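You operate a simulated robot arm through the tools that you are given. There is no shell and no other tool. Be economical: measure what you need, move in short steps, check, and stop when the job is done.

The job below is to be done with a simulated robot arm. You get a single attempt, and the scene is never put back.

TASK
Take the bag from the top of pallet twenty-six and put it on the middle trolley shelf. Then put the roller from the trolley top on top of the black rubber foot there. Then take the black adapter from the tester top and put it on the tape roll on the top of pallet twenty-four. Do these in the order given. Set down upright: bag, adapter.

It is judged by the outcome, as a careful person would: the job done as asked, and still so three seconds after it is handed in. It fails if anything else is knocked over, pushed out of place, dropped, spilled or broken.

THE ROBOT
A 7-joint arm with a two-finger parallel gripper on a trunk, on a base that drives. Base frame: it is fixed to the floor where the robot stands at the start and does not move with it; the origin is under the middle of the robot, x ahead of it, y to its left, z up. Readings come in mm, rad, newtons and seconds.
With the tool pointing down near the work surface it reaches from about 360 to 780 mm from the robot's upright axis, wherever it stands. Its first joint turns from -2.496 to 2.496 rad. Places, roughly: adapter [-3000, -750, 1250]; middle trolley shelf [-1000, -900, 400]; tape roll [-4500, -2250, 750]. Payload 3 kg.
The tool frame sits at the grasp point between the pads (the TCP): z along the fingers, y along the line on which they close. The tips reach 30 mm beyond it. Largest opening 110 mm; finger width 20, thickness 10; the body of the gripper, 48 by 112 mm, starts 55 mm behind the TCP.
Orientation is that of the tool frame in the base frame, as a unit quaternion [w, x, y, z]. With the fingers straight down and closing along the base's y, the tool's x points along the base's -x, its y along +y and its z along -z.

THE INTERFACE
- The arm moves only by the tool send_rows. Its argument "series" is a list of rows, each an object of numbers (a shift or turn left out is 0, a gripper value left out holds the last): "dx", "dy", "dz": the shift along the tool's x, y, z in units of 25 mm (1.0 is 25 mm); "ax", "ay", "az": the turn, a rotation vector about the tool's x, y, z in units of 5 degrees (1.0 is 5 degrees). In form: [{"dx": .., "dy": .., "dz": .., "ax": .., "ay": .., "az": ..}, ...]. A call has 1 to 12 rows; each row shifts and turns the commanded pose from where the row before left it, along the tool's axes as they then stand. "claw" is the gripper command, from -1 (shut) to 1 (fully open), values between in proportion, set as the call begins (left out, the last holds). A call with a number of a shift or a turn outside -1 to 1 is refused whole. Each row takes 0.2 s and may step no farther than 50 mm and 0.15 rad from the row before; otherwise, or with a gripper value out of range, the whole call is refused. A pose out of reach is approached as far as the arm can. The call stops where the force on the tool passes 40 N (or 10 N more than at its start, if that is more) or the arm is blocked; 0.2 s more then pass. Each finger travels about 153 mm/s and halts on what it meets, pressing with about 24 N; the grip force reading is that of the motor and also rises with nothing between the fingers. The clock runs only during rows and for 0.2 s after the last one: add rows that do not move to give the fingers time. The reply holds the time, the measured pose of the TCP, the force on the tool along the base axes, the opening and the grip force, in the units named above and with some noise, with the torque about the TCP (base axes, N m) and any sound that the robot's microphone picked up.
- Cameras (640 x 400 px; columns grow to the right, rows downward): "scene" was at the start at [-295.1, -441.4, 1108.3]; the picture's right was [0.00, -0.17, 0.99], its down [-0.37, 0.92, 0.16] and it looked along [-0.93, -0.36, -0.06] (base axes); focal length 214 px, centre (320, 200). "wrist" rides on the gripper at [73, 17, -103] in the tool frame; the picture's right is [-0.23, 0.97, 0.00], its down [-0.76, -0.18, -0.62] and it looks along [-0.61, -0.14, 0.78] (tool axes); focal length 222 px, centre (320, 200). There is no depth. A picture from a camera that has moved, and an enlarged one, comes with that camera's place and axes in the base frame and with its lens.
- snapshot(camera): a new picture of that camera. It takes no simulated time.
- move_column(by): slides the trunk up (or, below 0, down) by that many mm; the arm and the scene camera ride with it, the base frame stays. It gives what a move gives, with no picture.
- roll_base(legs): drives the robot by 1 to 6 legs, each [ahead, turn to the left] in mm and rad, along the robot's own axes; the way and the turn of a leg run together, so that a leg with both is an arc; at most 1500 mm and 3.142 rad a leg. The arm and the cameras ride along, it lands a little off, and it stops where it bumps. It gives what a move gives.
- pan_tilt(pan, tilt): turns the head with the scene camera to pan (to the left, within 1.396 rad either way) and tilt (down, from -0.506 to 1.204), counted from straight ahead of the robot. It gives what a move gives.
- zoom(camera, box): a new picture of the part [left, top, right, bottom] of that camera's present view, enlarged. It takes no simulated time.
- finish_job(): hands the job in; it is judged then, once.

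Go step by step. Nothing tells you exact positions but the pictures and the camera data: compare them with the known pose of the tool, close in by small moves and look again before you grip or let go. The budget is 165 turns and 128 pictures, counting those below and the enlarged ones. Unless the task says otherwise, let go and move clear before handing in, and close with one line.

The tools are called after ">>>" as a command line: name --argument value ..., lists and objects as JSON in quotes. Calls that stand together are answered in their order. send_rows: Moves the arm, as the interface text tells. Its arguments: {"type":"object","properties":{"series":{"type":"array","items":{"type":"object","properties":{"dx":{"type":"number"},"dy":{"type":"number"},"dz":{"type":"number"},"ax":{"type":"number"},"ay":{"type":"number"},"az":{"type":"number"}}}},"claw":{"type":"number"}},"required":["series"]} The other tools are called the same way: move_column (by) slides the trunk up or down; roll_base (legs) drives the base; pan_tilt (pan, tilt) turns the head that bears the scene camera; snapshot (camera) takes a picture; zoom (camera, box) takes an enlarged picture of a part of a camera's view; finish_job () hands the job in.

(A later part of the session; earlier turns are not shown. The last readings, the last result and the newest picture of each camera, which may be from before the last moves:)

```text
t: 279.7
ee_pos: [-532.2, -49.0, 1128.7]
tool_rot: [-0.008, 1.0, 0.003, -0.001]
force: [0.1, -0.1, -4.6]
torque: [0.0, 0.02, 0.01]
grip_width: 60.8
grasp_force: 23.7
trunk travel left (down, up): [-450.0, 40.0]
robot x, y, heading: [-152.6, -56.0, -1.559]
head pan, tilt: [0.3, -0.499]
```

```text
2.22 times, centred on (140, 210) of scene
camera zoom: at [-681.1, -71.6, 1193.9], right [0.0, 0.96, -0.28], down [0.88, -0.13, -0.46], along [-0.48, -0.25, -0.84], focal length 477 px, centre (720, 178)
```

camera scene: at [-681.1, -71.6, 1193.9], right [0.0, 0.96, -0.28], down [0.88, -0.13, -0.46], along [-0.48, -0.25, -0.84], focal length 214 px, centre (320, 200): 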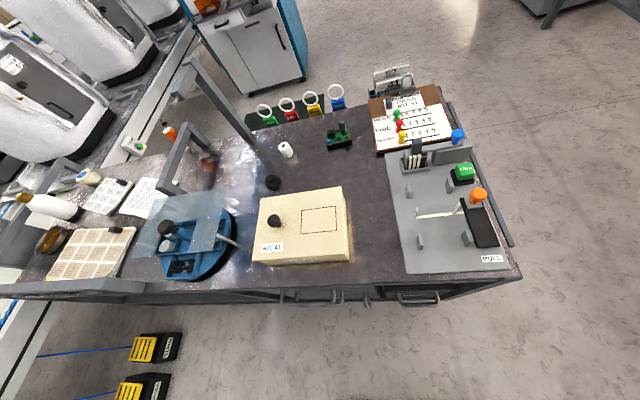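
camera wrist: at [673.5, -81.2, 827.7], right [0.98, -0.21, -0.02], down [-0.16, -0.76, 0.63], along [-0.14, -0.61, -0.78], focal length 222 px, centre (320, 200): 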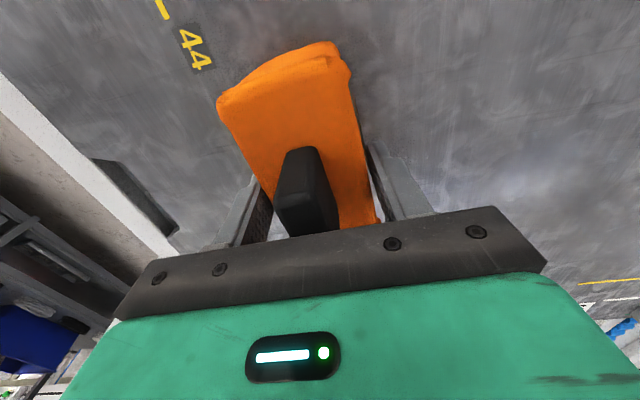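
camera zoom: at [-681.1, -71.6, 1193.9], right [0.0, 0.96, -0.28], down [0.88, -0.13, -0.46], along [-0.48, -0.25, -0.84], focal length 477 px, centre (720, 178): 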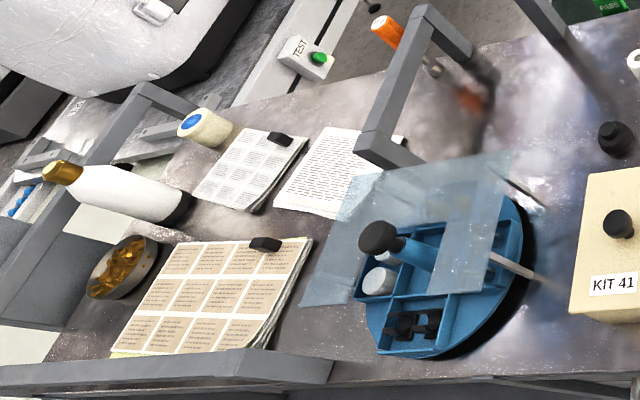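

White roller stands near the black stepped rubber foot on the trolley top. Next, moving along the aisle to view the middle shelf from the front.

>>> roll_base --legs '[[550, 0]]'

>>> snapshot --camera "wrist"

>>> pan_tilt --pan 1.1 --tilt -0.5

>>> snapshot --camera "scene"

```text
t: 282.9
ee_pos: [-526.9, -602.0, 1126.7]
tool_rot: [-0.007, 1.0, 0.002, 0.0]
force: [-1.0, -0.1, -4.6]
torque: [-0.03, 0.07, 0.02]
grip_width: 60.9
grasp_force: 23.6
trunk travel left (down, up): [-450.0, 40.0]
robot x, y, heading: [-147.2, -610.3, -1.563]
head pan, tilt: [0.3, -0.499]
```

```text
55 pictures are left
camera wrist: at [-453.3, -620.4, 1230.9], right [-0.22, -0.97, -0.02], down [-0.76, 0.16, 0.63], along [-0.61, 0.15, -0.78], focal length 222 px, centre (320, 200)
```

wrist: 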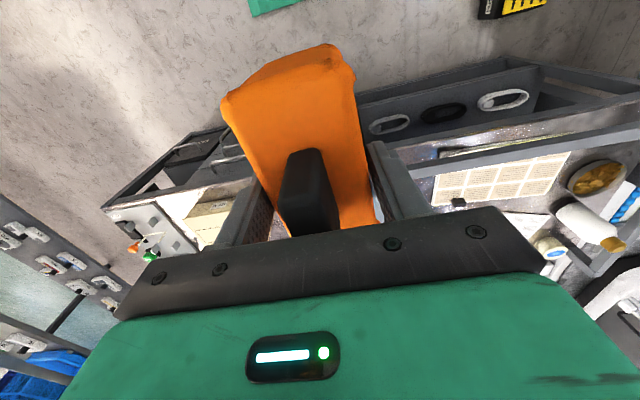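

```text
t: 284.0
ee_pos: [-526.3, -602.4, 1127.7]
tool_rot: [-0.007, 1.0, 0.002, -0.001]
force: [0.1, -0.2, -4.8]
torque: [-0.01, 0.05, 0.0]
grip_width: 60.7
grasp_force: 23.7
trunk travel left (down, up): [-450.0, 40.0]
robot x, y, heading: [-147.0, -609.4, -1.564]
head pan, tilt: [1.1, -0.499]
```

```text
54 pictures are left
camera scene: at [-675.8, -665.4, 1227.2], right [0.0, 0.47, -0.88], down [0.88, -0.42, -0.23], along [-0.48, -0.78, -0.41], focal length 214 px, centre (320, 200)
```

scene: 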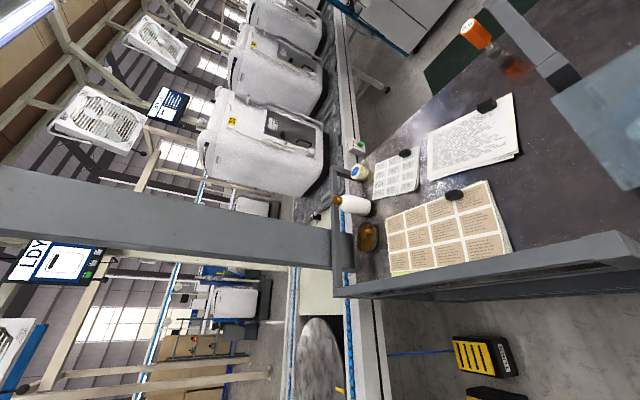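

I need a lower view of the shelf. I'll shift the TCP away from the trolley edge and toward the shelf, then lower the trunk.

>>> send_rows --series '[{"dy": 1, "dx": 0.32}, {"dy": 1, "dx": 0.32}, {"dy": 1, "dx": 0.32}, {"dy": 1, "dx": 0.32}, {"dy": 1, "dx": 0.32}, {"dy": 1, "dx": 0.32}, {"dy": 1, "dx": 0.32}, {"dy": 1, "dx": 0.32}, {"dy": 0.8, "dx": 0.32}]'

>>> pan_tilt --pan 1.39 --tilt 0.6

>>> move_column --by -350

>>> snapshot --camera "wrist"

```text
t: 286.0
ee_pos: [-454.0, -822.3, 1124.9]
tool_rot: [-0.008, 1.0, 0.003, -0.001]
force: [-0.1, 0.4, -5.5]
torque: [-0.01, 0.04, -0.01]
grip_width: 60.9
grasp_force: 23.9
trunk travel left (down, up): [-450.0, 40.0]
robot x, y, heading: [-149.1, -609.7, -1.559]
head pan, tilt: [1.1, -0.499]
```

```text
t: 287.4
ee_pos: [-453.5, -820.2, 1125.8]
tool_rot: [-0.009, 1.0, 0.004, -0.001]
force: [-0.7, -0.1, -5.1]
torque: [0.03, 0.01, 0.03]
grip_width: 60.6
grasp_force: 23.6
trunk travel left (down, up): [-450.0, 40.0]
robot x, y, heading: [-149.7, -606.3, -1.559]
head pan, tilt: [1.389, 0.6]
```

```text
t: 290.8
ee_pos: [-453.5, -819.7, 774.3]
tool_rot: [-0.009, 1.0, 0.002, -0.001]
force: [-0.7, 0.6, -4.1]
torque: [0.02, 0.05, 0.01]
grip_width: 60.7
grasp_force: 23.8
trunk travel left (down, up): [-100.0, 390.0]
robot x, y, heading: [-147.0, -606.9, -1.56]
head pan, tilt: [1.389, 0.6]
```

```text
53 pictures are left
camera wrist: at [-380.3, -839.9, 877.8], right [-0.22, -0.97, -0.02], down [-0.76, 0.16, 0.63], along [-0.61, 0.15, -0.78], focal length 222 px, centre (320, 200)
```

wrist: 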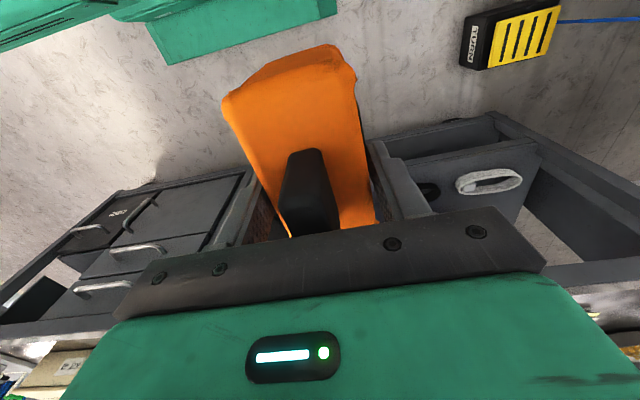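

The shelf gap (z≈395 to ≈740) is too low for a vertical tool, so the bag must be held with an inclined tool. I'll return to pallet 26, set the bag down near its north edge, and regrip it at about 50° tilt.

>>> move_column --by 350

>>> send_rows --series '[{"dy": -1, "dx": -0.32}, {"dy": -1, "dx": -0.32}, {"dy": -1, "dx": -0.32}, {"dy": -1, "dx": -0.32}, {"dy": -1, "dx": -0.32}, {"dy": -1, "dx": -0.32}, {"dy": -1, "dx": -0.32}, {"dy": -1, "dx": -0.32}, {"dy": -0.8, "dx": -0.32}]'

>>> roll_base --legs '[[-1160, 0], [0, 1.58], [620, 0]]'

>>> pan_tilt --pan 0.0 --tilt -0.5

>>> snapshot --camera "scene"

```text
t: 294.2
ee_pos: [-454.7, -822.2, 1124.6]
tool_rot: [-0.009, 1.0, 0.003, -0.001]
force: [-0.3, 0.6, -5.2]
torque: [0.03, 0.04, -0.01]
grip_width: 60.7
grasp_force: 24.5
trunk travel left (down, up): [-450.0, 40.0]
robot x, y, heading: [-147.1, -611.2, -1.562]
head pan, tilt: [1.389, 0.6]
```

```text
t: 296.2
ee_pos: [-527.9, -601.6, 1128.9]
tool_rot: [-0.008, 1.0, 0.002, 0.0]
force: [-0.2, -0.2, -4.8]
torque: [0.03, 0.06, 0.02]
grip_width: 60.6
grasp_force: 24.2
trunk travel left (down, up): [-450.0, 40.0]
robot x, y, heading: [-145.4, -603.6, -1.558]
head pan, tilt: [1.389, 0.6]
```

```text
t: 309.2
ee_pos: [456.6, 197.1, 1129.1]
tool_rot: [-0.006, 0.698, 0.716, -0.007]
force: [0.5, 0.0, -5.3]
torque: [0.0, 0.01, -0.02]
grip_width: 60.3
grasp_force: 24.1
trunk travel left (down, up): [-450.0, 40.0]
robot x, y, heading: [454.2, 581.8, 0.028]
head pan, tilt: [1.389, 0.6]
```

```text
t: 310.7
ee_pos: [456.1, 199.3, 1129.0]
tool_rot: [-0.006, 0.698, 0.716, -0.005]
force: [0.2, 0.3, -3.7]
torque: [-0.03, 0.0, -0.01]
grip_width: 60.4
grasp_force: 23.8
trunk travel left (down, up): [-450.0, 40.0]
robot x, y, heading: [457.1, 581.0, 0.029]
head pan, tilt: [0.0, -0.499]
```

```text
52 pictures are left
camera scene: at [461.2, 47.1, 1192.3], right [-1.0, -0.02, 0.02], down [-0.03, 0.88, -0.48], along [0.0, -0.48, -0.88], focal length 214 px, centre (320, 200)
```

scene: 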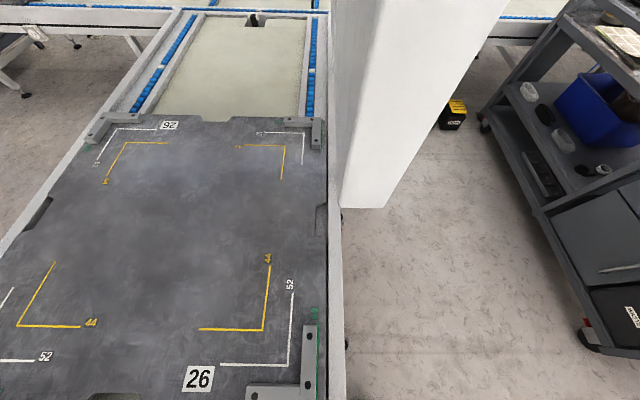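

Moving over the pallet's free area at (640, 0) and lowering the bag.

>>> send_rows --series '[{"dy": 0.92, "dx": -1}, {"dy": 0.92, "dx": -1}, {"dy": 0.92, "dx": -1}, {"dy": 0.92, "dx": -1}, {"dy": 0.92, "dx": -1}, {"dy": 0.92, "dx": -1}, {"dy": 0.92, "dx": -1}, {"dy": 0.92, "dx": -1}, {"dz": 1}, {"dz": 1}, {"dz": 1}, {"dz": 1}]'

>>> send_rows --series '[{"dz": 1}, {"dz": 1}, {"dz": 1}, {"dz": 1}, {"dz": 1}, {"dz": 1}, {"dz": 1}, {"dz": 1}, {"dz": 1}, {"dz": 1}, {"dz": 1}]'

>>> snapshot --camera "wrist"

```text
t: 313.3
ee_pos: [643.1, 3.5, 1025.9]
tool_rot: [-0.005, 0.699, 0.715, -0.007]
force: [0.0, 0.9, -5.0]
torque: [-0.05, 0.01, 0.0]
grip_width: 60.2
grasp_force: 24.5
trunk travel left (down, up): [-450.0, 40.0]
robot x, y, heading: [455.7, 581.2, 0.025]
head pan, tilt: [0.0, -0.499]
```

```text
t: 315.7
ee_pos: [638.5, 1.0, 751.8]
tool_rot: [-0.004, 0.698, 0.716, -0.006]
force: [0.0, 0.8, -3.8]
torque: [-0.05, -0.05, -0.02]
grip_width: 60.2
grasp_force: 24.2
trunk travel left (down, up): [-450.0, 40.0]
robot x, y, heading: [455.4, 581.2, 0.031]
head pan, tilt: [0.0, -0.499]
```

```text
51 pictures are left
camera wrist: at [655.6, 74.8, 854.0], right [0.98, -0.2, -0.02], down [-0.15, -0.76, 0.63], along [-0.14, -0.61, -0.78], focal length 222 px, centre (320, 200)
```

wrist: 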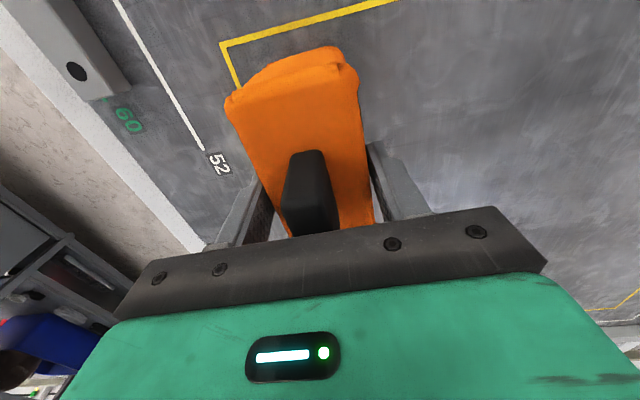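

Still ~27 mm to go; gently setting down.

>>> send_rows --series '[{"dz": 0.4}, {"dz": 0.4}, {"dz": 0.2}, {"dz": 0.1}]'

```text
t: 316.7
ee_pos: [638.0, 1.1, 725.0]
tool_rot: [-0.004, 0.699, 0.715, -0.007]
force: [-4.3, 5.6, 19.5]
torque: [0.29, -0.44, 0.3]
grip_width: 60.3
grasp_force: 24.1
trunk travel left (down, up): [-450.0, 40.0]
robot x, y, heading: [453.5, 584.9, 0.027]
head pan, tilt: [0.0, -0.499]
```

Bag is resting. Releasing, lifting, and pitching the tool 50°.

>>> send_rows --series '[{"dz": -0.15}, {"dz": 0}, {"dz": 0}, {"dz": 0}, {"dz": -0.7}, {"dz": -1}, {"dz": -1}, {"dz": -1}, {"dz": -1}]' --claw 1

>>> send_rows --series '[{"ay": -1}, {"ay": -1}, {"ay": -1}, {"ay": -1}, {"ay": -1}, {"ay": -1}, {"ay": -1}, {"ay": -1}, {"ay": -1}, {"ay": -1}]'

>>> snapshot --camera "wrist"

```text
t: 318.7
ee_pos: [640.8, 3.0, 844.7]
tool_rot: [-0.006, 0.698, 0.716, -0.005]
force: [-0.1, -0.3, -0.3]
torque: [-0.03, 0.01, 0.01]
grip_width: 109.9
grasp_force: 0.1
trunk travel left (down, up): [-450.0, 40.0]
robot x, y, heading: [455.9, 573.8, 0.027]
head pan, tilt: [0.0, -0.499]
```

```text
t: 320.9
ee_pos: [647.5, 1.9, 848.8]
tool_rot: [0.293, 0.631, 0.651, -0.304]
force: [-0.1, -0.4, 0.9]
torque: [0.0, 0.02, 0.04]
grip_width: 110.1
grasp_force: 0.1
out of reach, approached as far as the arm can: row 8, 10
trunk travel left (down, up): [-450.0, 40.0]
robot x, y, heading: [455.4, 578.7, 0.034]
head pan, tilt: [0.0, -0.499]
```

```text
50 pictures are left
camera wrist: at [663.4, 126.9, 859.9], right [0.98, -0.13, 0.15], down [-0.15, -0.02, 0.99], along [-0.12, -0.99, -0.04], focal length 222 px, centre (320, 200)
```

wrist: 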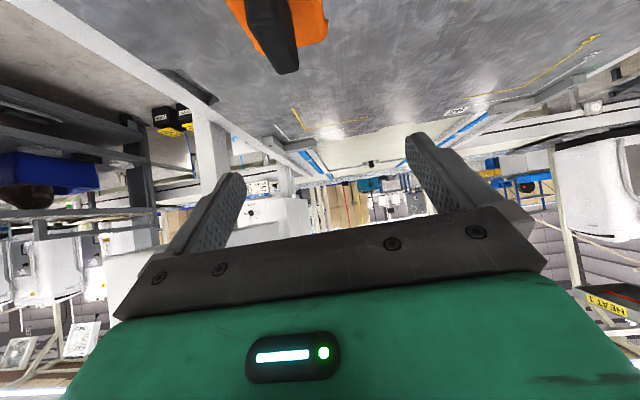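

Tilt is good. Moving to the pre-grasp point behind the bag.

>>> send_rows --series '[{"dx": 0.92, "dz": -0.25, "dy": -0.08}, {"dx": 0.92, "dz": -0.25, "dy": -0.08}, {"dx": 0.92, "dz": -0.25, "dy": -0.08}, {"dx": 0.92, "dz": -0.25, "dy": -0.08}, {"dx": 0.92, "dz": -0.25, "dy": -0.08}, {"dx": 0.89, "dz": -0.25, "dy": -0.08}]'

>>> snapshot --camera "wrist"

>>> snapshot --camera "scene"

```text
t: 322.3
ee_pos: [693.1, 101.4, 814.1]
tool_rot: [0.29, 0.631, 0.652, -0.304]
force: [-0.5, -0.1, 0.8]
torque: [-0.01, -0.03, 0.0]
grip_width: 109.8
grasp_force: 0.0
out of reach, approached as far as the arm can: row 1, 2, 3, 4, 5, 6
trunk travel left (down, up): [-450.0, 40.0]
robot x, y, heading: [452.1, 580.5, 0.029]
head pan, tilt: [0.0, -0.499]
```

```text
49 pictures are left
camera wrist: at [708.7, 226.0, 825.7], right [0.98, -0.13, 0.14], down [-0.15, -0.02, 0.99], along [-0.13, -0.99, -0.04], focal length 222 px, centre (320, 200)
```

wrist: 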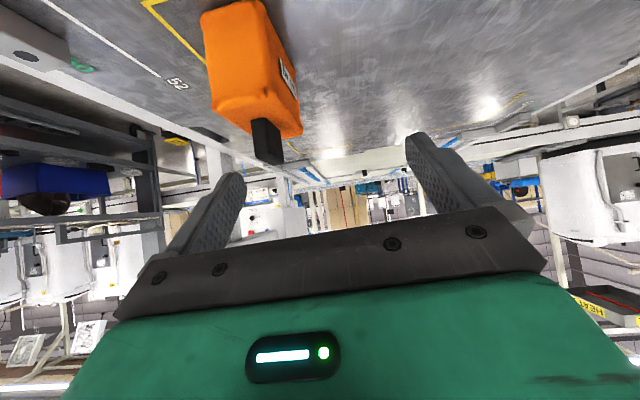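

```text
48 pictures are left
camera scene: at [698.9, 50.1, 970.2], right [-1.0, -0.02, 0.03], down [-0.03, 0.2, -0.98], along [0.01, -0.98, -0.2], focal length 214 px, centre (320, 200)
```

scene: 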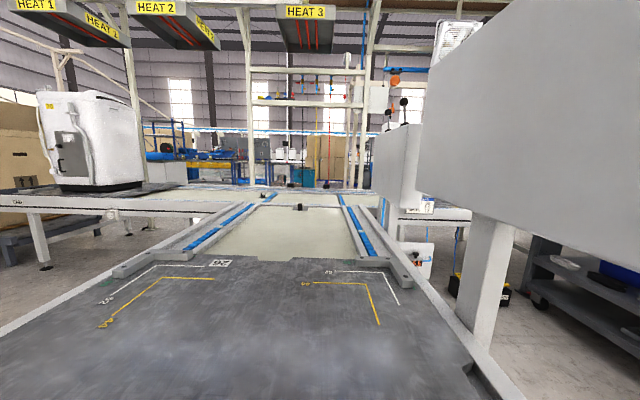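

That pre-pose is too close to the shoulder, so I'll come from directly above the grasp pose instead and descend vertically with the tilted tool.

>>> send_rows --series '[{"dx": -0.75, "dz": 0.3}, {"dx": -0.75, "dz": 0.3}, {"dx": -0.75, "dz": 0.3, "dy": -0.55}, {"dx": -0.75, "dz": 0.4, "dy": -0.55}, {"dy": -0.55}, {"dy": -0.55}]'

>>> snapshot --camera "wrist"

```text
t: 323.7
ee_pos: [648.3, 25.0, 856.0]
tool_rot: [0.292, 0.632, 0.65, -0.304]
force: [-0.1, 0.6, 0.1]
torque: [-0.01, -0.01, 0.0]
grip_width: 110.2
grasp_force: 0.0
out of reach, approached as far as the arm can: row 6
trunk travel left (down, up): [-450.0, 40.0]
robot x, y, heading: [454.6, 579.7, 0.033]
head pan, tilt: [0.0, -0.499]
```

```text
47 pictures are left
camera wrist: at [663.4, 150.7, 868.1], right [0.98, -0.13, 0.15], down [-0.15, -0.02, 0.99], along [-0.13, -0.99, -0.04], focal length 222 px, centre (320, 200)
```

wrist: 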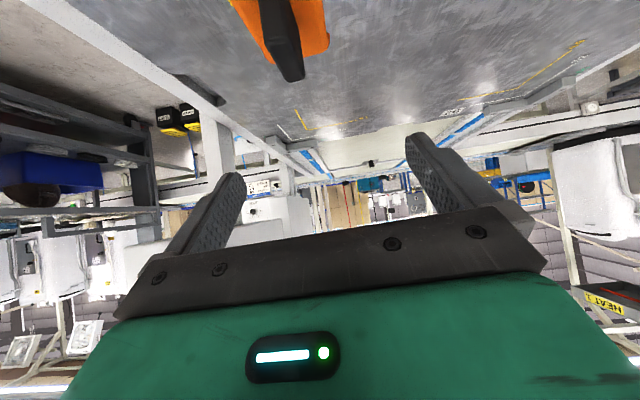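

I'll keep the arm posture and use the base (15 mm back) and the trunk for the descent.

>>> roll_base --legs '[[-15, 0]]'

>>> move_column --by -90

>>> snapshot --camera "wrist"

```text
t: 324.5
ee_pos: [633.6, 25.1, 857.5]
tool_rot: [0.292, 0.632, 0.65, -0.304]
force: [0.5, 0.3, 0.7]
torque: [-0.03, 0.0, -0.01]
grip_width: 109.9
grasp_force: 0.1
trunk travel left (down, up): [-450.0, 40.0]
robot x, y, heading: [437.6, 580.7, 0.027]
head pan, tilt: [0.0, -0.499]
```

```text
t: 325.7
ee_pos: [632.7, 25.2, 767.8]
tool_rot: [0.291, 0.632, 0.651, -0.304]
force: [0.0, 0.1, -0.5]
torque: [0.0, 0.01, -0.04]
grip_width: 110.2
grasp_force: 0.1
trunk travel left (down, up): [-360.0, 130.0]
robot x, y, heading: [440.9, 575.7, 0.028]
head pan, tilt: [0.0, -0.499]
```

```text
46 pictures are left
camera wrist: at [648.5, 150.3, 778.7], right [0.98, -0.13, 0.15], down [-0.15, -0.02, 0.99], along [-0.13, -0.99, -0.04], focal length 222 px, centre (320, 200)
```

wrist: 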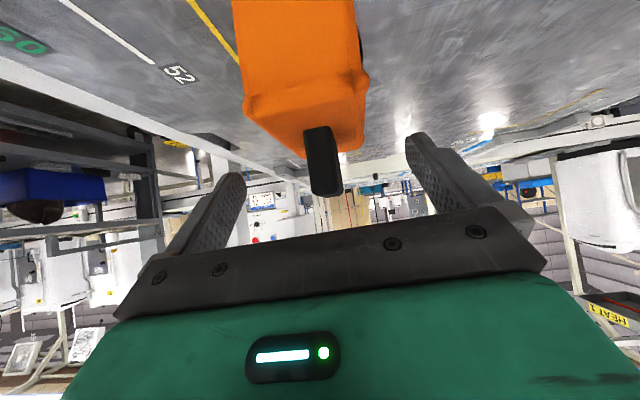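

Bag sits nicely centred between the fingers. Lowering a further 62 mm and closing.

>>> move_column --by -62

>>> send_rows --series '[{"dz": 0}, {"dz": 0}, {"dz": 0}, {"dz": 0}]' --claw -1

>>> move_column --by 25

>>> snapshot --camera "wrist"

```text
t: 326.7
ee_pos: [632.8, 26.3, 705.9]
tool_rot: [0.291, 0.632, 0.65, -0.304]
force: [-0.9, -0.2, -0.5]
torque: [0.01, -0.02, -0.01]
grip_width: 110.1
grasp_force: 0.0
trunk travel left (down, up): [-298.0, 192.0]
robot x, y, heading: [439.1, 579.0, 0.027]
head pan, tilt: [0.0, -0.499]
```

```text
t: 327.7
ee_pos: [633.9, 24.6, 706.3]
tool_rot: [0.292, 0.632, 0.65, -0.305]
force: [1.5, -1.0, 4.6]
torque: [0.21, -0.37, -0.16]
grip_width: 60.1
grasp_force: 24.2
trunk travel left (down, up): [-298.0, 192.0]
robot x, y, heading: [440.8, 580.2, 0.027]
head pan, tilt: [0.0, -0.499]
```

```text
t: 328.4
ee_pos: [633.1, 24.1, 730.6]
tool_rot: [0.291, 0.632, 0.651, -0.304]
force: [0.1, 0.5, -4.9]
torque: [0.08, -0.02, 0.01]
grip_width: 60.1
grasp_force: 23.8
trunk travel left (down, up): [-323.0, 167.0]
robot x, y, heading: [439.8, 579.4, 0.024]
head pan, tilt: [0.0, -0.499]
```

```text
45 pictures are left
camera wrist: at [648.5, 150.5, 741.3], right [0.98, -0.13, 0.15], down [-0.15, -0.02, 0.99], along [-0.13, -0.99, -0.04], focal length 222 px, centre (320, 200)
```

wrist: 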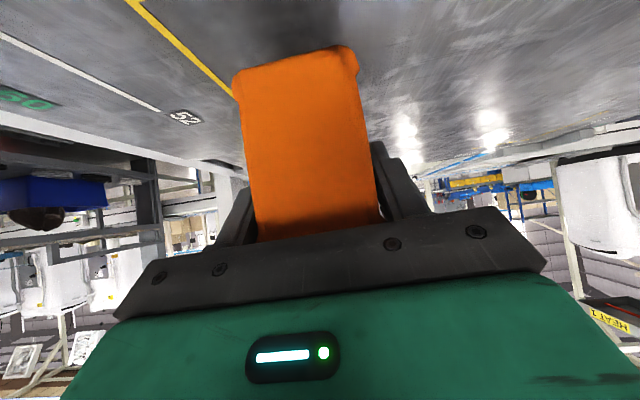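

Held upright with the tilted tool. For travel I'll raise, return the tool to vertical (bag leaning in the grip), retract and drive out as before.

>>> move_column --by 160

>>> send_rows --series '[{"ay": 1}, {"ay": 1}, {"ay": 1}, {"ay": 1}, {"ay": 1}, {"ay": 1}, {"ay": 1}, {"ay": 1}, {"ay": 1}, {"ay": 1}]'

>>> send_rows --series '[{"dx": 1, "dz": -1}, {"dx": 1, "dz": -1}, {"dx": 1, "dz": -1}, {"dx": 1, "dz": -1}, {"dx": 1, "dz": -1}, {"dx": 1, "dz": -1}, {"dx": 1}]'

>>> send_rows --series '[{"dy": -1}, {"dy": -1}, {"dy": -1}, {"dy": -1}, {"dy": -1}, {"dy": -1}, {"dy": -1}, {"dy": -1}]'

```text
t: 330.3
ee_pos: [633.1, 24.5, 890.0]
tool_rot: [0.291, 0.632, 0.651, -0.304]
force: [0.3, -0.3, -5.4]
torque: [0.09, -0.04, 0.0]
grip_width: 60.0
grasp_force: 23.7
trunk travel left (down, up): [-483.0, 7.0]
robot x, y, heading: [439.3, 580.4, 0.029]
head pan, tilt: [0.0, -0.499]
```

```text
t: 332.5
ee_pos: [632.7, 25.2, 889.5]
tool_rot: [-0.01, 0.701, 0.713, -0.007]
force: [0.2, -0.1, -4.6]
torque: [0.04, 0.01, 0.0]
grip_width: 59.8
grasp_force: 24.2
trunk travel left (down, up): [-483.0, 7.0]
robot x, y, heading: [441.3, 580.3, 0.027]
head pan, tilt: [0.0, -0.499]
```

```text
t: 334.1
ee_pos: [634.4, 199.4, 1042.1]
tool_rot: [-0.01, 0.701, 0.713, -0.01]
force: [0.4, -0.8, -4.7]
torque: [0.01, 0.0, -0.01]
grip_width: 59.9
grasp_force: 24.0
trunk travel left (down, up): [-483.0, 7.0]
robot x, y, heading: [438.8, 578.1, 0.029]
head pan, tilt: [0.0, -0.499]
```

```text
t: 335.9
ee_pos: [433.7, 196.7, 1046.0]
tool_rot: [-0.011, 0.701, 0.713, -0.008]
force: [0.2, 0.6, -5.4]
torque: [0.0, 0.0, -0.01]
grip_width: 59.8
grasp_force: 24.7
trunk travel left (down, up): [-483.0, 7.0]
robot x, y, heading: [439.9, 579.8, 0.031]
head pan, tilt: [0.0, -0.499]
```

The front part of the shelf is occupied by cables, but the trolley is deep (to x≈-1350) and its back part beside the blue bin looks free. I'll drive around to the back side with the arm facing +x.

>>> roll_base --legs '[[0, -0.38], [-1000, 0], [0, 0.35], [-1400, 0], [0, 1.57], [-1000, 0]]'

>>> pan_tilt --pan 0.3 --tilt -0.5

>>> snapshot --camera "scene"

```text
t: 358.6
ee_pos: [-1523.4, -92.2, 1046.6]
tool_rot: [-0.002, 0.014, 1.0, -0.013]
force: [0.4, -0.1, -4.8]
torque: [-0.03, 0.0, 0.02]
grip_width: 59.8
grasp_force: 23.6
trunk travel left (down, up): [-483.0, 7.0]
robot x, y, heading: [-1901.6, -66.3, 1.55]
head pan, tilt: [0.0, -0.499]
```

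```text
t: 359.4
ee_pos: [-1523.3, -91.5, 1046.2]
tool_rot: [-0.002, 0.014, 1.0, -0.013]
force: [0.7, 0.5, -4.0]
torque: [0.01, 0.0, 0.0]
grip_width: 59.7
grasp_force: 24.1
trunk travel left (down, up): [-483.0, 7.0]
robot x, y, heading: [-1904.9, -66.0, 1.554]
head pan, tilt: [0.3, -0.499]
```

```text
44 pictures are left
camera scene: at [-1372.9, -75.7, 1112.1], right [-0.03, -0.96, -0.27], down [-0.88, 0.15, -0.46], along [0.48, 0.22, -0.85], focal length 214 px, centre (320, 200)
```

scene: 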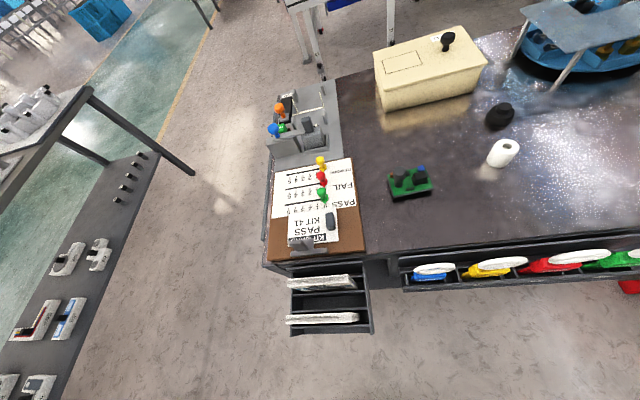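

I'm on the back side; roller and rubber foot are in view. Continuing along to the shelf opening.

>>> roll_base --legs '[[-560, 0]]'

>>> snapshot --camera "wrist"

>>> snapshot --camera "scene"

```text
t: 362.6
ee_pos: [-1535.6, -654.3, 1046.2]
tool_rot: [-0.002, 0.017, 1.0, -0.012]
force: [0.0, 0.4, -4.6]
torque: [-0.02, 0.02, -0.01]
grip_width: 59.8
grasp_force: 23.8
trunk travel left (down, up): [-483.0, 7.0]
robot x, y, heading: [-1919.5, -630.1, 1.547]
head pan, tilt: [0.3, -0.499]
```

```text
43 pictures are left
camera wrist: at [-1606.3, -632.4, 1149.9], right [0.26, 0.97, -0.03], down [0.76, -0.19, 0.63], along [0.6, -0.18, -0.78], focal length 222 px, centre (320, 200)
```

wrist: 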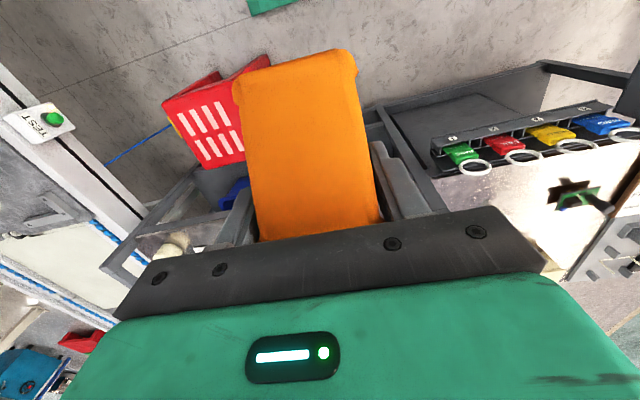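

```text
42 pictures are left
camera scene: at [-1384.2, -638.9, 1112.1], right [-0.03, -0.96, -0.27], down [-0.87, 0.16, -0.46], along [0.48, 0.22, -0.85], focal length 214 px, centre (320, 200)
```

scene: 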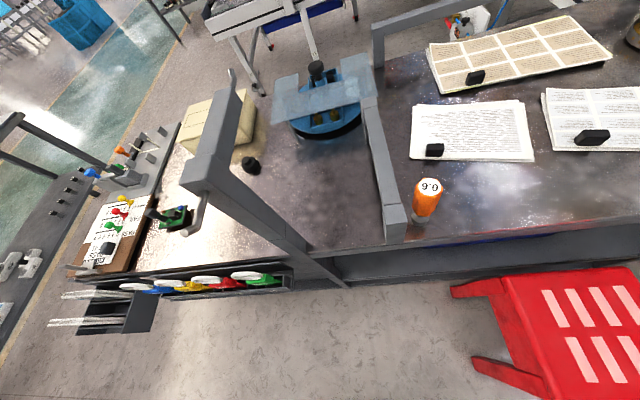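

Now lower the trunk to look into the middle shelf from behind.

>>> pan_tilt --pan 0.0 --tilt -0.5

>>> move_column --by -400

>>> snapshot --camera "scene"

```text
t: 363.4
ee_pos: [-1535.5, -653.0, 1046.4]
tool_rot: [-0.001, 0.016, 1.0, -0.013]
force: [1.2, 0.4, -4.8]
torque: [0.0, 0.03, 0.05]
grip_width: 59.8
grasp_force: 24.5
trunk travel left (down, up): [-483.0, 7.0]
robot x, y, heading: [-1916.6, -629.2, 1.548]
head pan, tilt: [0.0, -0.499]
```

```text
t: 367.3
ee_pos: [-1537.2, -654.9, 647.3]
tool_rot: [-0.002, 0.016, 1.0, -0.012]
force: [0.9, -0.3, -3.7]
torque: [-0.01, -0.03, -0.05]
grip_width: 59.9
grasp_force: 23.9
trunk travel left (down, up): [-83.0, 407.0]
robot x, y, heading: [-1915.6, -628.7, 1.546]
head pan, tilt: [0.0, -0.499]
```

```text
41 pictures are left
camera scene: at [-1385.0, -658.8, 710.1], right [-0.03, -1.0, 0.03], down [-0.88, 0.02, -0.48], along [0.48, -0.04, -0.88], focal length 214 px, centre (320, 200)
```

scene: 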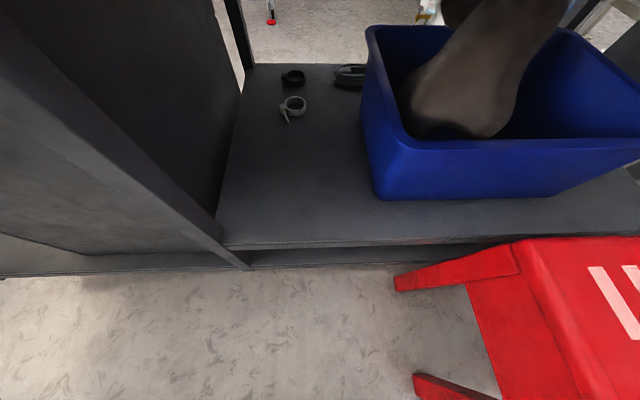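

The shelf's rear area between the drawer side (y≈-520) and the blue bin (y≈-765) is free. I'll tuck the head sideways, lower a bit, and pitch the tool back to 50° while advancing to the shelf edge.

>>> pan_tilt --pan -1.39 --tilt 0.6

>>> send_rows --series '[{"dz": 1}, {"dz": 1}, {"dz": 1}, {"dz": 1}]'

>>> send_rows --series '[{"dx": -0.48, "ay": -1}, {"dx": -0.478, "dz": 0.04, "ay": -1}, {"dx": -0.47, "dz": 0.08, "ay": -1}, {"dx": -0.46, "dz": 0.12, "ay": -1}, {"dx": -0.45, "dz": 0.16, "ay": -1}, {"dx": -0.435, "dz": 0.2, "ay": -1}, {"dx": -0.415, "dz": 0.24, "ay": -1}, {"dx": -0.39, "dz": 0.275, "ay": -1}, {"dx": -0.37, "dz": 0.31, "ay": -1}, {"dx": -0.34, "dz": 0.34, "ay": -1}]'

>>> snapshot --camera "wrist"

```text
t: 368.8
ee_pos: [-1535.3, -653.4, 646.6]
tool_rot: [-0.002, 0.016, 1.0, -0.013]
force: [0.5, 0.2, -4.2]
torque: [0.01, -0.02, 0.0]
grip_width: 59.7
grasp_force: 24.1
trunk travel left (down, up): [-83.0, 407.0]
robot x, y, heading: [-1918.4, -628.7, 1.547]
head pan, tilt: [-1.389, 0.6]
```

```text
t: 369.8
ee_pos: [-1535.2, -655.5, 547.9]
tool_rot: [-0.003, 0.017, 1.0, -0.013]
force: [0.0, -0.7, -4.6]
torque: [0.0, 0.0, -0.01]
grip_width: 60.0
grasp_force: 23.4
trunk travel left (down, up): [-83.0, 407.0]
robot x, y, heading: [-1919.6, -628.7, 1.553]
head pan, tilt: [-1.389, 0.6]
```

```text
t: 372.0
ee_pos: [-1394.8, -649.2, 537.2]
tool_rot: [0.422, 0.009, 0.907, -0.019]
force: [-0.5, 0.5, -4.8]
torque: [0.0, 0.07, -0.01]
grip_width: 59.8
grasp_force: 23.8
out of reach, approached as far as the arm can: row 6, 7, 8
trunk travel left (down, up): [-83.0, 407.0]
robot x, y, heading: [-1914.6, -629.3, 1.546]
head pan, tilt: [-1.389, 0.6]
```

```text
40 pictures are left
camera wrist: at [-1519.2, -628.2, 547.6], right [0.18, 0.97, 0.15], down [0.01, -0.15, 0.99], along [0.98, -0.18, -0.04], focal length 222 px, centre (320, 200)
```

wrist: 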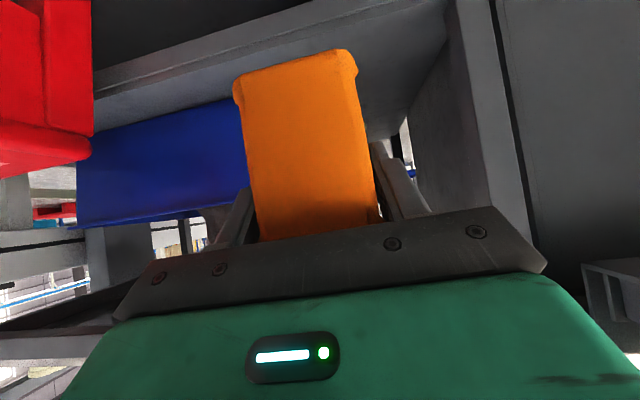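

Upright again at the shelf's back edge; shelf surface z≈370. Lowering a bit and moving in 150 mm.

>>> send_rows --series '[{"dx": 0.65, "dz": 0.54}, {"dx": 0.65, "dz": 0.54}, {"dx": -0.643, "dz": 0.766}, {"dx": -0.643, "dz": 0.766}, {"dx": -0.643, "dz": 0.766}, {"dx": -0.643, "dz": 0.766}, {"dx": -0.643, "dz": 0.766}, {"dx": -0.643, "dz": 0.766}]'

>>> snapshot --camera "wrist"

>>> snapshot --camera "scene"

```text
t: 373.8
ee_pos: [-1245.5, -654.9, 494.3]
tool_rot: [0.421, 0.008, 0.907, -0.019]
force: [0.5, 0.9, -5.4]
torque: [-0.03, 0.06, 0.01]
grip_width: 60.1
grasp_force: 23.7
trunk travel left (down, up): [-83.0, 407.0]
robot x, y, heading: [-1916.7, -626.2, 1.545]
head pan, tilt: [-1.389, 0.6]
```

```text
39 pictures are left
camera wrist: at [-1370.0, -634.6, 506.3], right [0.18, 0.97, 0.15], down [0.01, -0.15, 0.99], along [0.98, -0.18, -0.04], focal length 222 px, centre (320, 200)
```

wrist: 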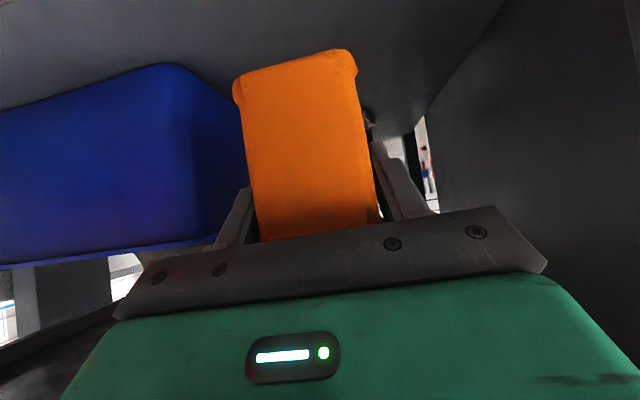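

```text
38 pictures are left
camera scene: at [-1299.8, -739.2, 613.5], right [-0.76, -0.14, 0.64], down [-0.59, 0.56, -0.58], along [-0.28, -0.82, -0.51], focal length 214 px, centre (320, 200)
```

scene: 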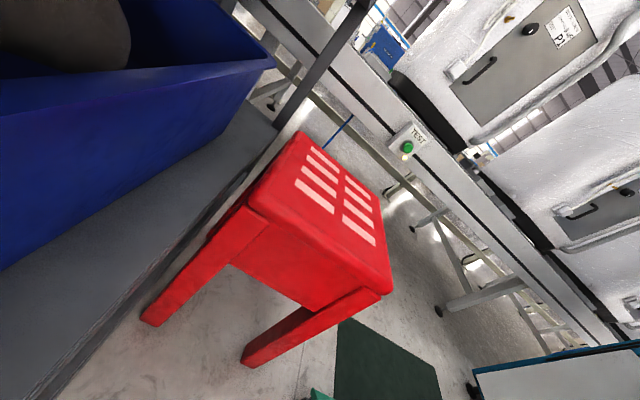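

Clear of the bin. A bit deeper (30 mm), then lowering until contact.

>>> send_rows --series '[{"dx": -0.77, "dz": 0.92}, {"dx": 0.3, "dz": 0.25}, {"dx": 0.3, "dz": 0.25}, {"dx": 0.23, "dz": 0.19}]'

>>> snapshot --camera "wrist"

```text
t: 374.8
ee_pos: [-1216.1, -655.3, 468.4]
tool_rot: [0.422, 0.009, 0.906, -0.019]
force: [-0.2, 0.1, -3.9]
torque: [-0.01, 0.04, 0.0]
grip_width: 59.7
grasp_force: 24.2
trunk travel left (down, up): [-83.0, 407.0]
robot x, y, heading: [-1915.8, -628.8, 1.545]
head pan, tilt: [-1.389, 0.6]
```

```text
37 pictures are left
camera wrist: at [-1340.5, -635.8, 479.0], right [0.18, 0.97, 0.15], down [0.01, -0.15, 0.99], along [0.98, -0.17, -0.04], focal length 222 px, centre (320, 200)
```

wrist: 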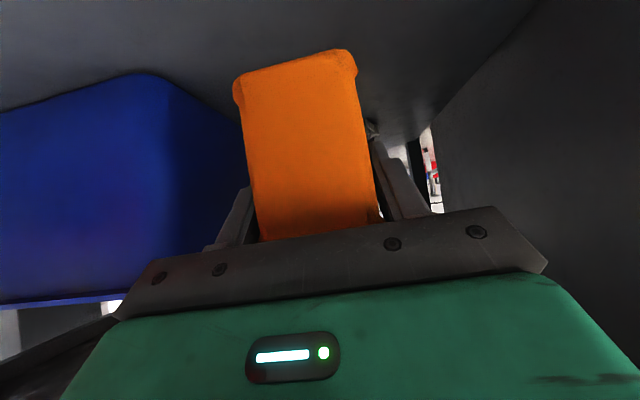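

Continuing down in small steps until contact.

>>> send_rows --series '[{"dx": 0.15, "dz": 0.13}, {"dx": 0.15, "dz": 0.13}, {"dx": 0.1, "dz": 0.085}]'

>>> send_rows --series '[{"dx": 0.1, "dz": 0.085}, {"dx": 0.1, "dz": 0.085}]'

```text
t: 375.6
ee_pos: [-1216.7, -657.7, 454.2]
tool_rot: [0.421, 0.011, 0.907, -0.02]
force: [0.5, 0.4, -4.2]
torque: [-0.03, 0.07, 0.02]
grip_width: 59.8
grasp_force: 24.4
trunk travel left (down, up): [-83.0, 407.0]
robot x, y, heading: [-1915.7, -628.3, 1.547]
head pan, tilt: [-1.389, 0.6]
```

```text
t: 376.2
ee_pos: [-1215.9, -657.9, 447.8]
tool_rot: [0.421, 0.011, 0.907, -0.019]
force: [-0.2, 0.8, -5.5]
torque: [0.02, 0.07, 0.02]
grip_width: 60.0
grasp_force: 23.8
trunk travel left (down, up): [-83.0, 407.0]
robot x, y, heading: [-1917.7, -627.5, 1.549]
head pan, tilt: [-1.389, 0.6]
```

>>> send_rows --series '[{"dx": 0.1, "dz": 0.085}, {"dx": 0.1, "dz": 0.085}, {"dx": 0.1, "dz": 0.085}]'

>>> send_rows --series '[{"dx": 0.1, "dz": 0.085}, {"dx": 0.1, "dz": 0.085}]'

>>> snapshot --camera "wrist"

```text
t: 377.0
ee_pos: [-1215.6, -656.9, 438.9]
tool_rot: [0.421, 0.01, 0.907, -0.02]
force: [-0.2, 0.5, -4.8]
torque: [-0.01, 0.09, 0.04]
grip_width: 59.7
grasp_force: 23.9
trunk travel left (down, up): [-83.0, 407.0]
robot x, y, heading: [-1914.6, -628.2, 1.546]
head pan, tilt: [-1.389, 0.6]
```

```text
t: 377.6
ee_pos: [-1215.7, -658.0, 432.5]
tool_rot: [0.421, 0.009, 0.907, -0.019]
force: [0.4, 1.1, -5.2]
torque: [0.01, 0.08, 0.03]
grip_width: 59.8
grasp_force: 24.8
trunk travel left (down, up): [-83.0, 407.0]
robot x, y, heading: [-1918.1, -627.1, 1.549]
head pan, tilt: [-1.389, 0.6]
```

```text
36 pictures are left
camera wrist: at [-1340.5, -637.1, 442.4], right [0.18, 0.97, 0.15], down [0.01, -0.15, 0.99], along [0.98, -0.17, -0.04], focal length 222 px, centre (320, 200)
```

wrist: 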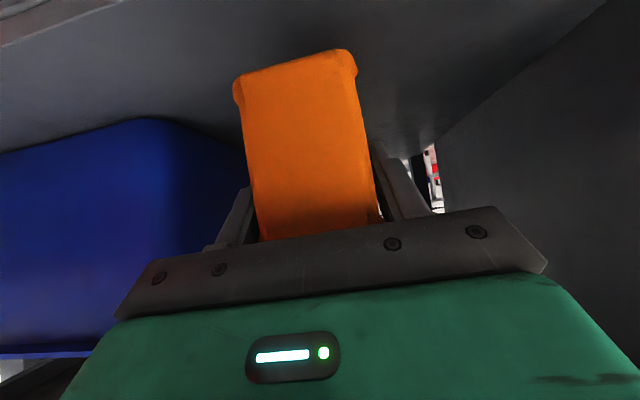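

No contact yet; continuing to lower gently.

>>> send_rows --series '[{"dx": 0.1, "dz": 0.085}, {"dx": 0.1, "dz": 0.085}, {"dx": 0.1, "dz": 0.085}]'

>>> send_rows --series '[{"dx": 0.1, "dz": 0.085}, {"dx": 0.1, "dz": 0.085}, {"dx": 0.1, "dz": 0.085}]'

>>> send_rows --series '[{"dx": 0.1, "dz": 0.085}, {"dx": 0.1, "dz": 0.085}, {"dx": 0.1, "dz": 0.085}]'

```text
t: 378.4
ee_pos: [-1217.5, -658.2, 421.0]
tool_rot: [0.42, 0.009, 0.907, -0.019]
force: [-0.3, 0.1, -5.0]
torque: [0.02, 0.08, 0.0]
grip_width: 59.8
grasp_force: 23.5
trunk travel left (down, up): [-83.0, 407.0]
robot x, y, heading: [-1914.6, -632.1, 1.549]
head pan, tilt: [-1.389, 0.6]
```

```text
t: 379.2
ee_pos: [-1216.0, -659.3, 411.8]
tool_rot: [0.421, 0.009, 0.907, -0.019]
force: [-0.1, 0.0, -5.0]
torque: [0.0, 0.05, 0.01]
grip_width: 60.1
grasp_force: 23.9
trunk travel left (down, up): [-83.0, 407.0]
robot x, y, heading: [-1919.1, -627.0, 1.552]
head pan, tilt: [-1.389, 0.6]
```

```text
t: 380.0
ee_pos: [-1214.8, -657.9, 404.2]
tool_rot: [0.424, 0.009, 0.906, -0.019]
force: [-5.1, 0.4, 23.8]
torque: [0.85, 0.13, 0.35]
grip_width: 59.9
grasp_force: 24.3
trunk travel left (down, up): [-83.0, 407.0]
robot x, y, heading: [-1916.8, -627.9, 1.548]
head pan, tilt: [-1.389, 0.6]
```

Contact. Checking the view before release.

>>> send_rows --series '[{"dx": -0.07, "dz": -0.06}]'

>>> snapshot --camera "wrist"

```text
t: 380.4
ee_pos: [-1216.4, -658.4, 405.0]
tool_rot: [0.422, 0.01, 0.906, -0.019]
force: [5.2, 0.1, 9.0]
torque: [0.45, -0.73, -0.14]
grip_width: 60.1
grasp_force: 24.2
trunk travel left (down, up): [-83.0, 407.0]
robot x, y, heading: [-1916.5, -625.5, 1.551]
head pan, tilt: [-1.389, 0.6]
```

```text
35 pictures are left
camera wrist: at [-1340.5, -638.0, 416.0], right [0.18, 0.97, 0.15], down [0.01, -0.15, 0.99], along [0.98, -0.18, -0.04], focal length 222 px, centre (320, 200)
```

wrist: 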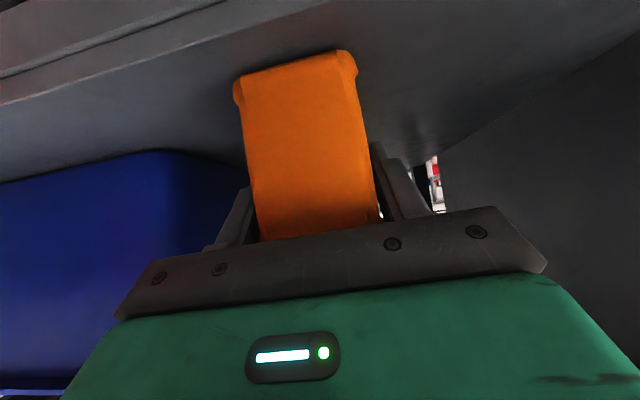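

Bag rests on the shelf, clear of the bin. Opening and retreating along the tool axis.

>>> send_rows --series '[{"dz": 0}, {"dz": 0}, {"dz": 0}, {"dz": -0.5}, {"dz": -0.7}, {"dz": -0.7}, {"dz": -0.7}, {"dz": -0.7}]' --claw 1

>>> snapshot --camera "wrist"

```text
t: 382.2
ee_pos: [-1279.6, -654.4, 458.1]
tool_rot: [0.421, 0.008, 0.907, -0.018]
force: [-0.5, 0.0, -0.7]
torque: [0.01, 0.01, 0.0]
grip_width: 110.1
grasp_force: 0.0
trunk travel left (down, up): [-83.0, 407.0]
robot x, y, heading: [-1914.9, -627.1, 1.55]
head pan, tilt: [-1.389, 0.6]
```

```text
34 pictures are left
camera wrist: at [-1403.7, -633.7, 469.0], right [0.18, 0.97, 0.15], down [0.01, -0.15, 0.99], along [0.98, -0.17, -0.04], focal length 222 px, centre (320, 200)
```

wrist: 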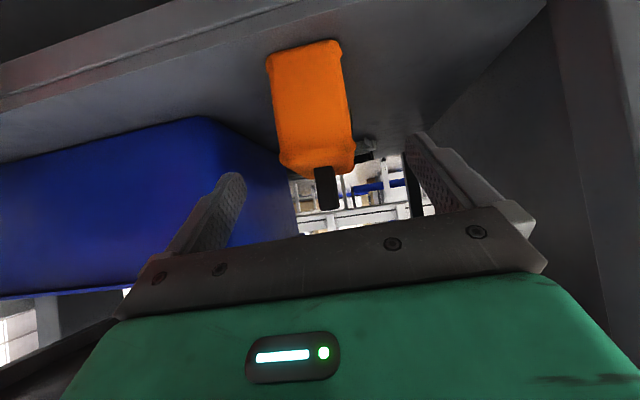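

Bag stands upright on the middle shelf. Backing the arm out, levelling the tool, and raising.

>>> send_rows --series '[{"dx": 0.643, "dz": -0.766}, {"dx": 0.643, "dz": -0.766}, {"dx": 0.643, "dz": -0.766}, {"dx": 0.643, "dz": -0.766}, {"dx": 0.643, "dz": -0.766}]'

>>> send_rows --series '[{"dx": 0.34, "dz": -0.34, "ay": 1}, {"dx": 0.37, "dz": -0.31, "ay": 1}, {"dx": 0.39, "dz": -0.275, "ay": 1}, {"dx": 0.415, "dz": -0.24, "ay": 1}, {"dx": 0.435, "dz": -0.2, "ay": 1}, {"dx": 0.45, "dz": -0.16, "ay": 1}, {"dx": 0.46, "dz": -0.12, "ay": 1}, {"dx": 0.47, "dz": -0.08, "ay": 1}, {"dx": 0.478, "dz": -0.04, "ay": 1}, {"dx": 0.48, "ay": 1}]'

>>> move_column --by 407

```text
t: 383.4
ee_pos: [-1404.1, -649.2, 458.3]
tool_rot: [0.421, 0.009, 0.907, -0.019]
force: [0.4, -0.1, 0.0]
torque: [0.0, -0.01, 0.03]
grip_width: 110.0
grasp_force: 0.0
trunk travel left (down, up): [-83.0, 407.0]
robot x, y, heading: [-1918.3, -626.5, 1.547]
head pan, tilt: [-1.389, 0.6]
```

```text
t: 385.6
ee_pos: [-1524.5, -647.2, 446.3]
tool_rot: [-0.003, 0.016, 1.0, -0.014]
force: [-0.3, -0.4, -0.2]
torque: [0.01, 0.01, 0.03]
grip_width: 110.0
grasp_force: 0.1
trunk travel left (down, up): [-83.0, 407.0]
robot x, y, heading: [-1917.7, -628.6, 1.549]
head pan, tilt: [-1.389, 0.6]
```

```text
refused: 407 is not a number from -400 to 400
```

Raising in two steps; then I'll re-position the base so the roller (≈(-1124, -317)) and foot (≈(-1022, -361)) are in reach, avoiding the post at (-1320, -562).

>>> move_column --by 400

>>> send_rows --series '[{"dz": -1}, {"dz": -1}, {"dz": -1}, {"dz": -1}, {"dz": -1}, {"dz": -1}, {"dz": -1}, {"dz": -1}]'

>>> roll_base --legs '[[600, 0], [0, 0.52], [-340, 0], [0, -0.5]]'

>>> pan_tilt --pan 0.0 --tilt -0.5

>>> snapshot --camera "scene"

```text
t: 389.4
ee_pos: [-1523.5, -648.3, 846.7]
tool_rot: [-0.002, 0.017, 1.0, -0.012]
force: [1.0, -0.9, 0.1]
torque: [-0.01, 0.01, -0.03]
grip_width: 110.1
grasp_force: 0.0
trunk travel left (down, up): [-483.0, 7.0]
robot x, y, heading: [-1917.5, -623.8, 1.552]
head pan, tilt: [-1.389, 0.6]
```

```text
t: 391.2
ee_pos: [-1522.6, -642.7, 1049.9]
tool_rot: [-0.001, 0.016, 1.0, -0.014]
force: [-0.3, 0.7, 0.8]
torque: [0.02, 0.01, -0.01]
grip_width: 110.2
grasp_force: 0.1
trunk travel left (down, up): [-483.0, 7.0]
robot x, y, heading: [-1915.5, -627.3, 1.551]
head pan, tilt: [-1.389, 0.6]
```

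```text
t: 399.4
ee_pos: [-1348.2, -327.4, 1047.6]
tool_rot: [-0.002, 0.007, 1.0, -0.013]
force: [-0.8, -0.5, 0.5]
torque: [0.01, -0.04, -0.02]
grip_width: 109.9
grasp_force: 0.1
trunk travel left (down, up): [-483.0, 7.0]
robot x, y, heading: [-1746.9, -321.5, 1.563]
head pan, tilt: [-1.389, 0.6]
```

```text
t: 400.9
ee_pos: [-1345.9, -327.9, 1048.1]
tool_rot: [-0.002, 0.007, 1.0, -0.012]
force: [-0.4, 0.4, 0.6]
torque: [0.02, -0.03, 0.01]
grip_width: 109.9
grasp_force: 0.2
trunk travel left (down, up): [-483.0, 7.0]
robot x, y, heading: [-1745.7, -324.5, 1.563]
head pan, tilt: [0.0, -0.499]
```

```text
33 pictures are left
camera scene: at [-1196.5, -329.6, 1110.9], right [-0.01, -1.0, 0.03], down [-0.88, 0.0, -0.48], along [0.48, -0.03, -0.88], focal length 214 px, centre (320, 200)
```

scene: 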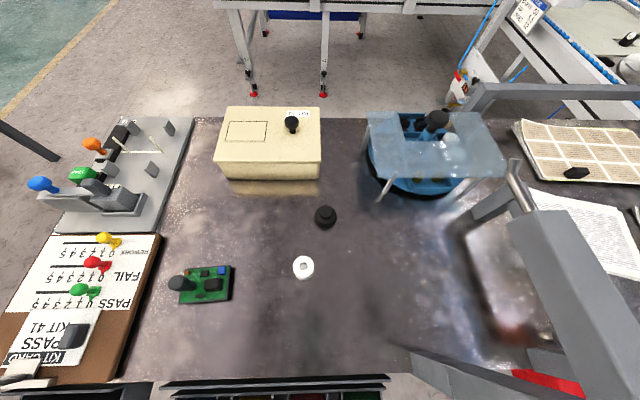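

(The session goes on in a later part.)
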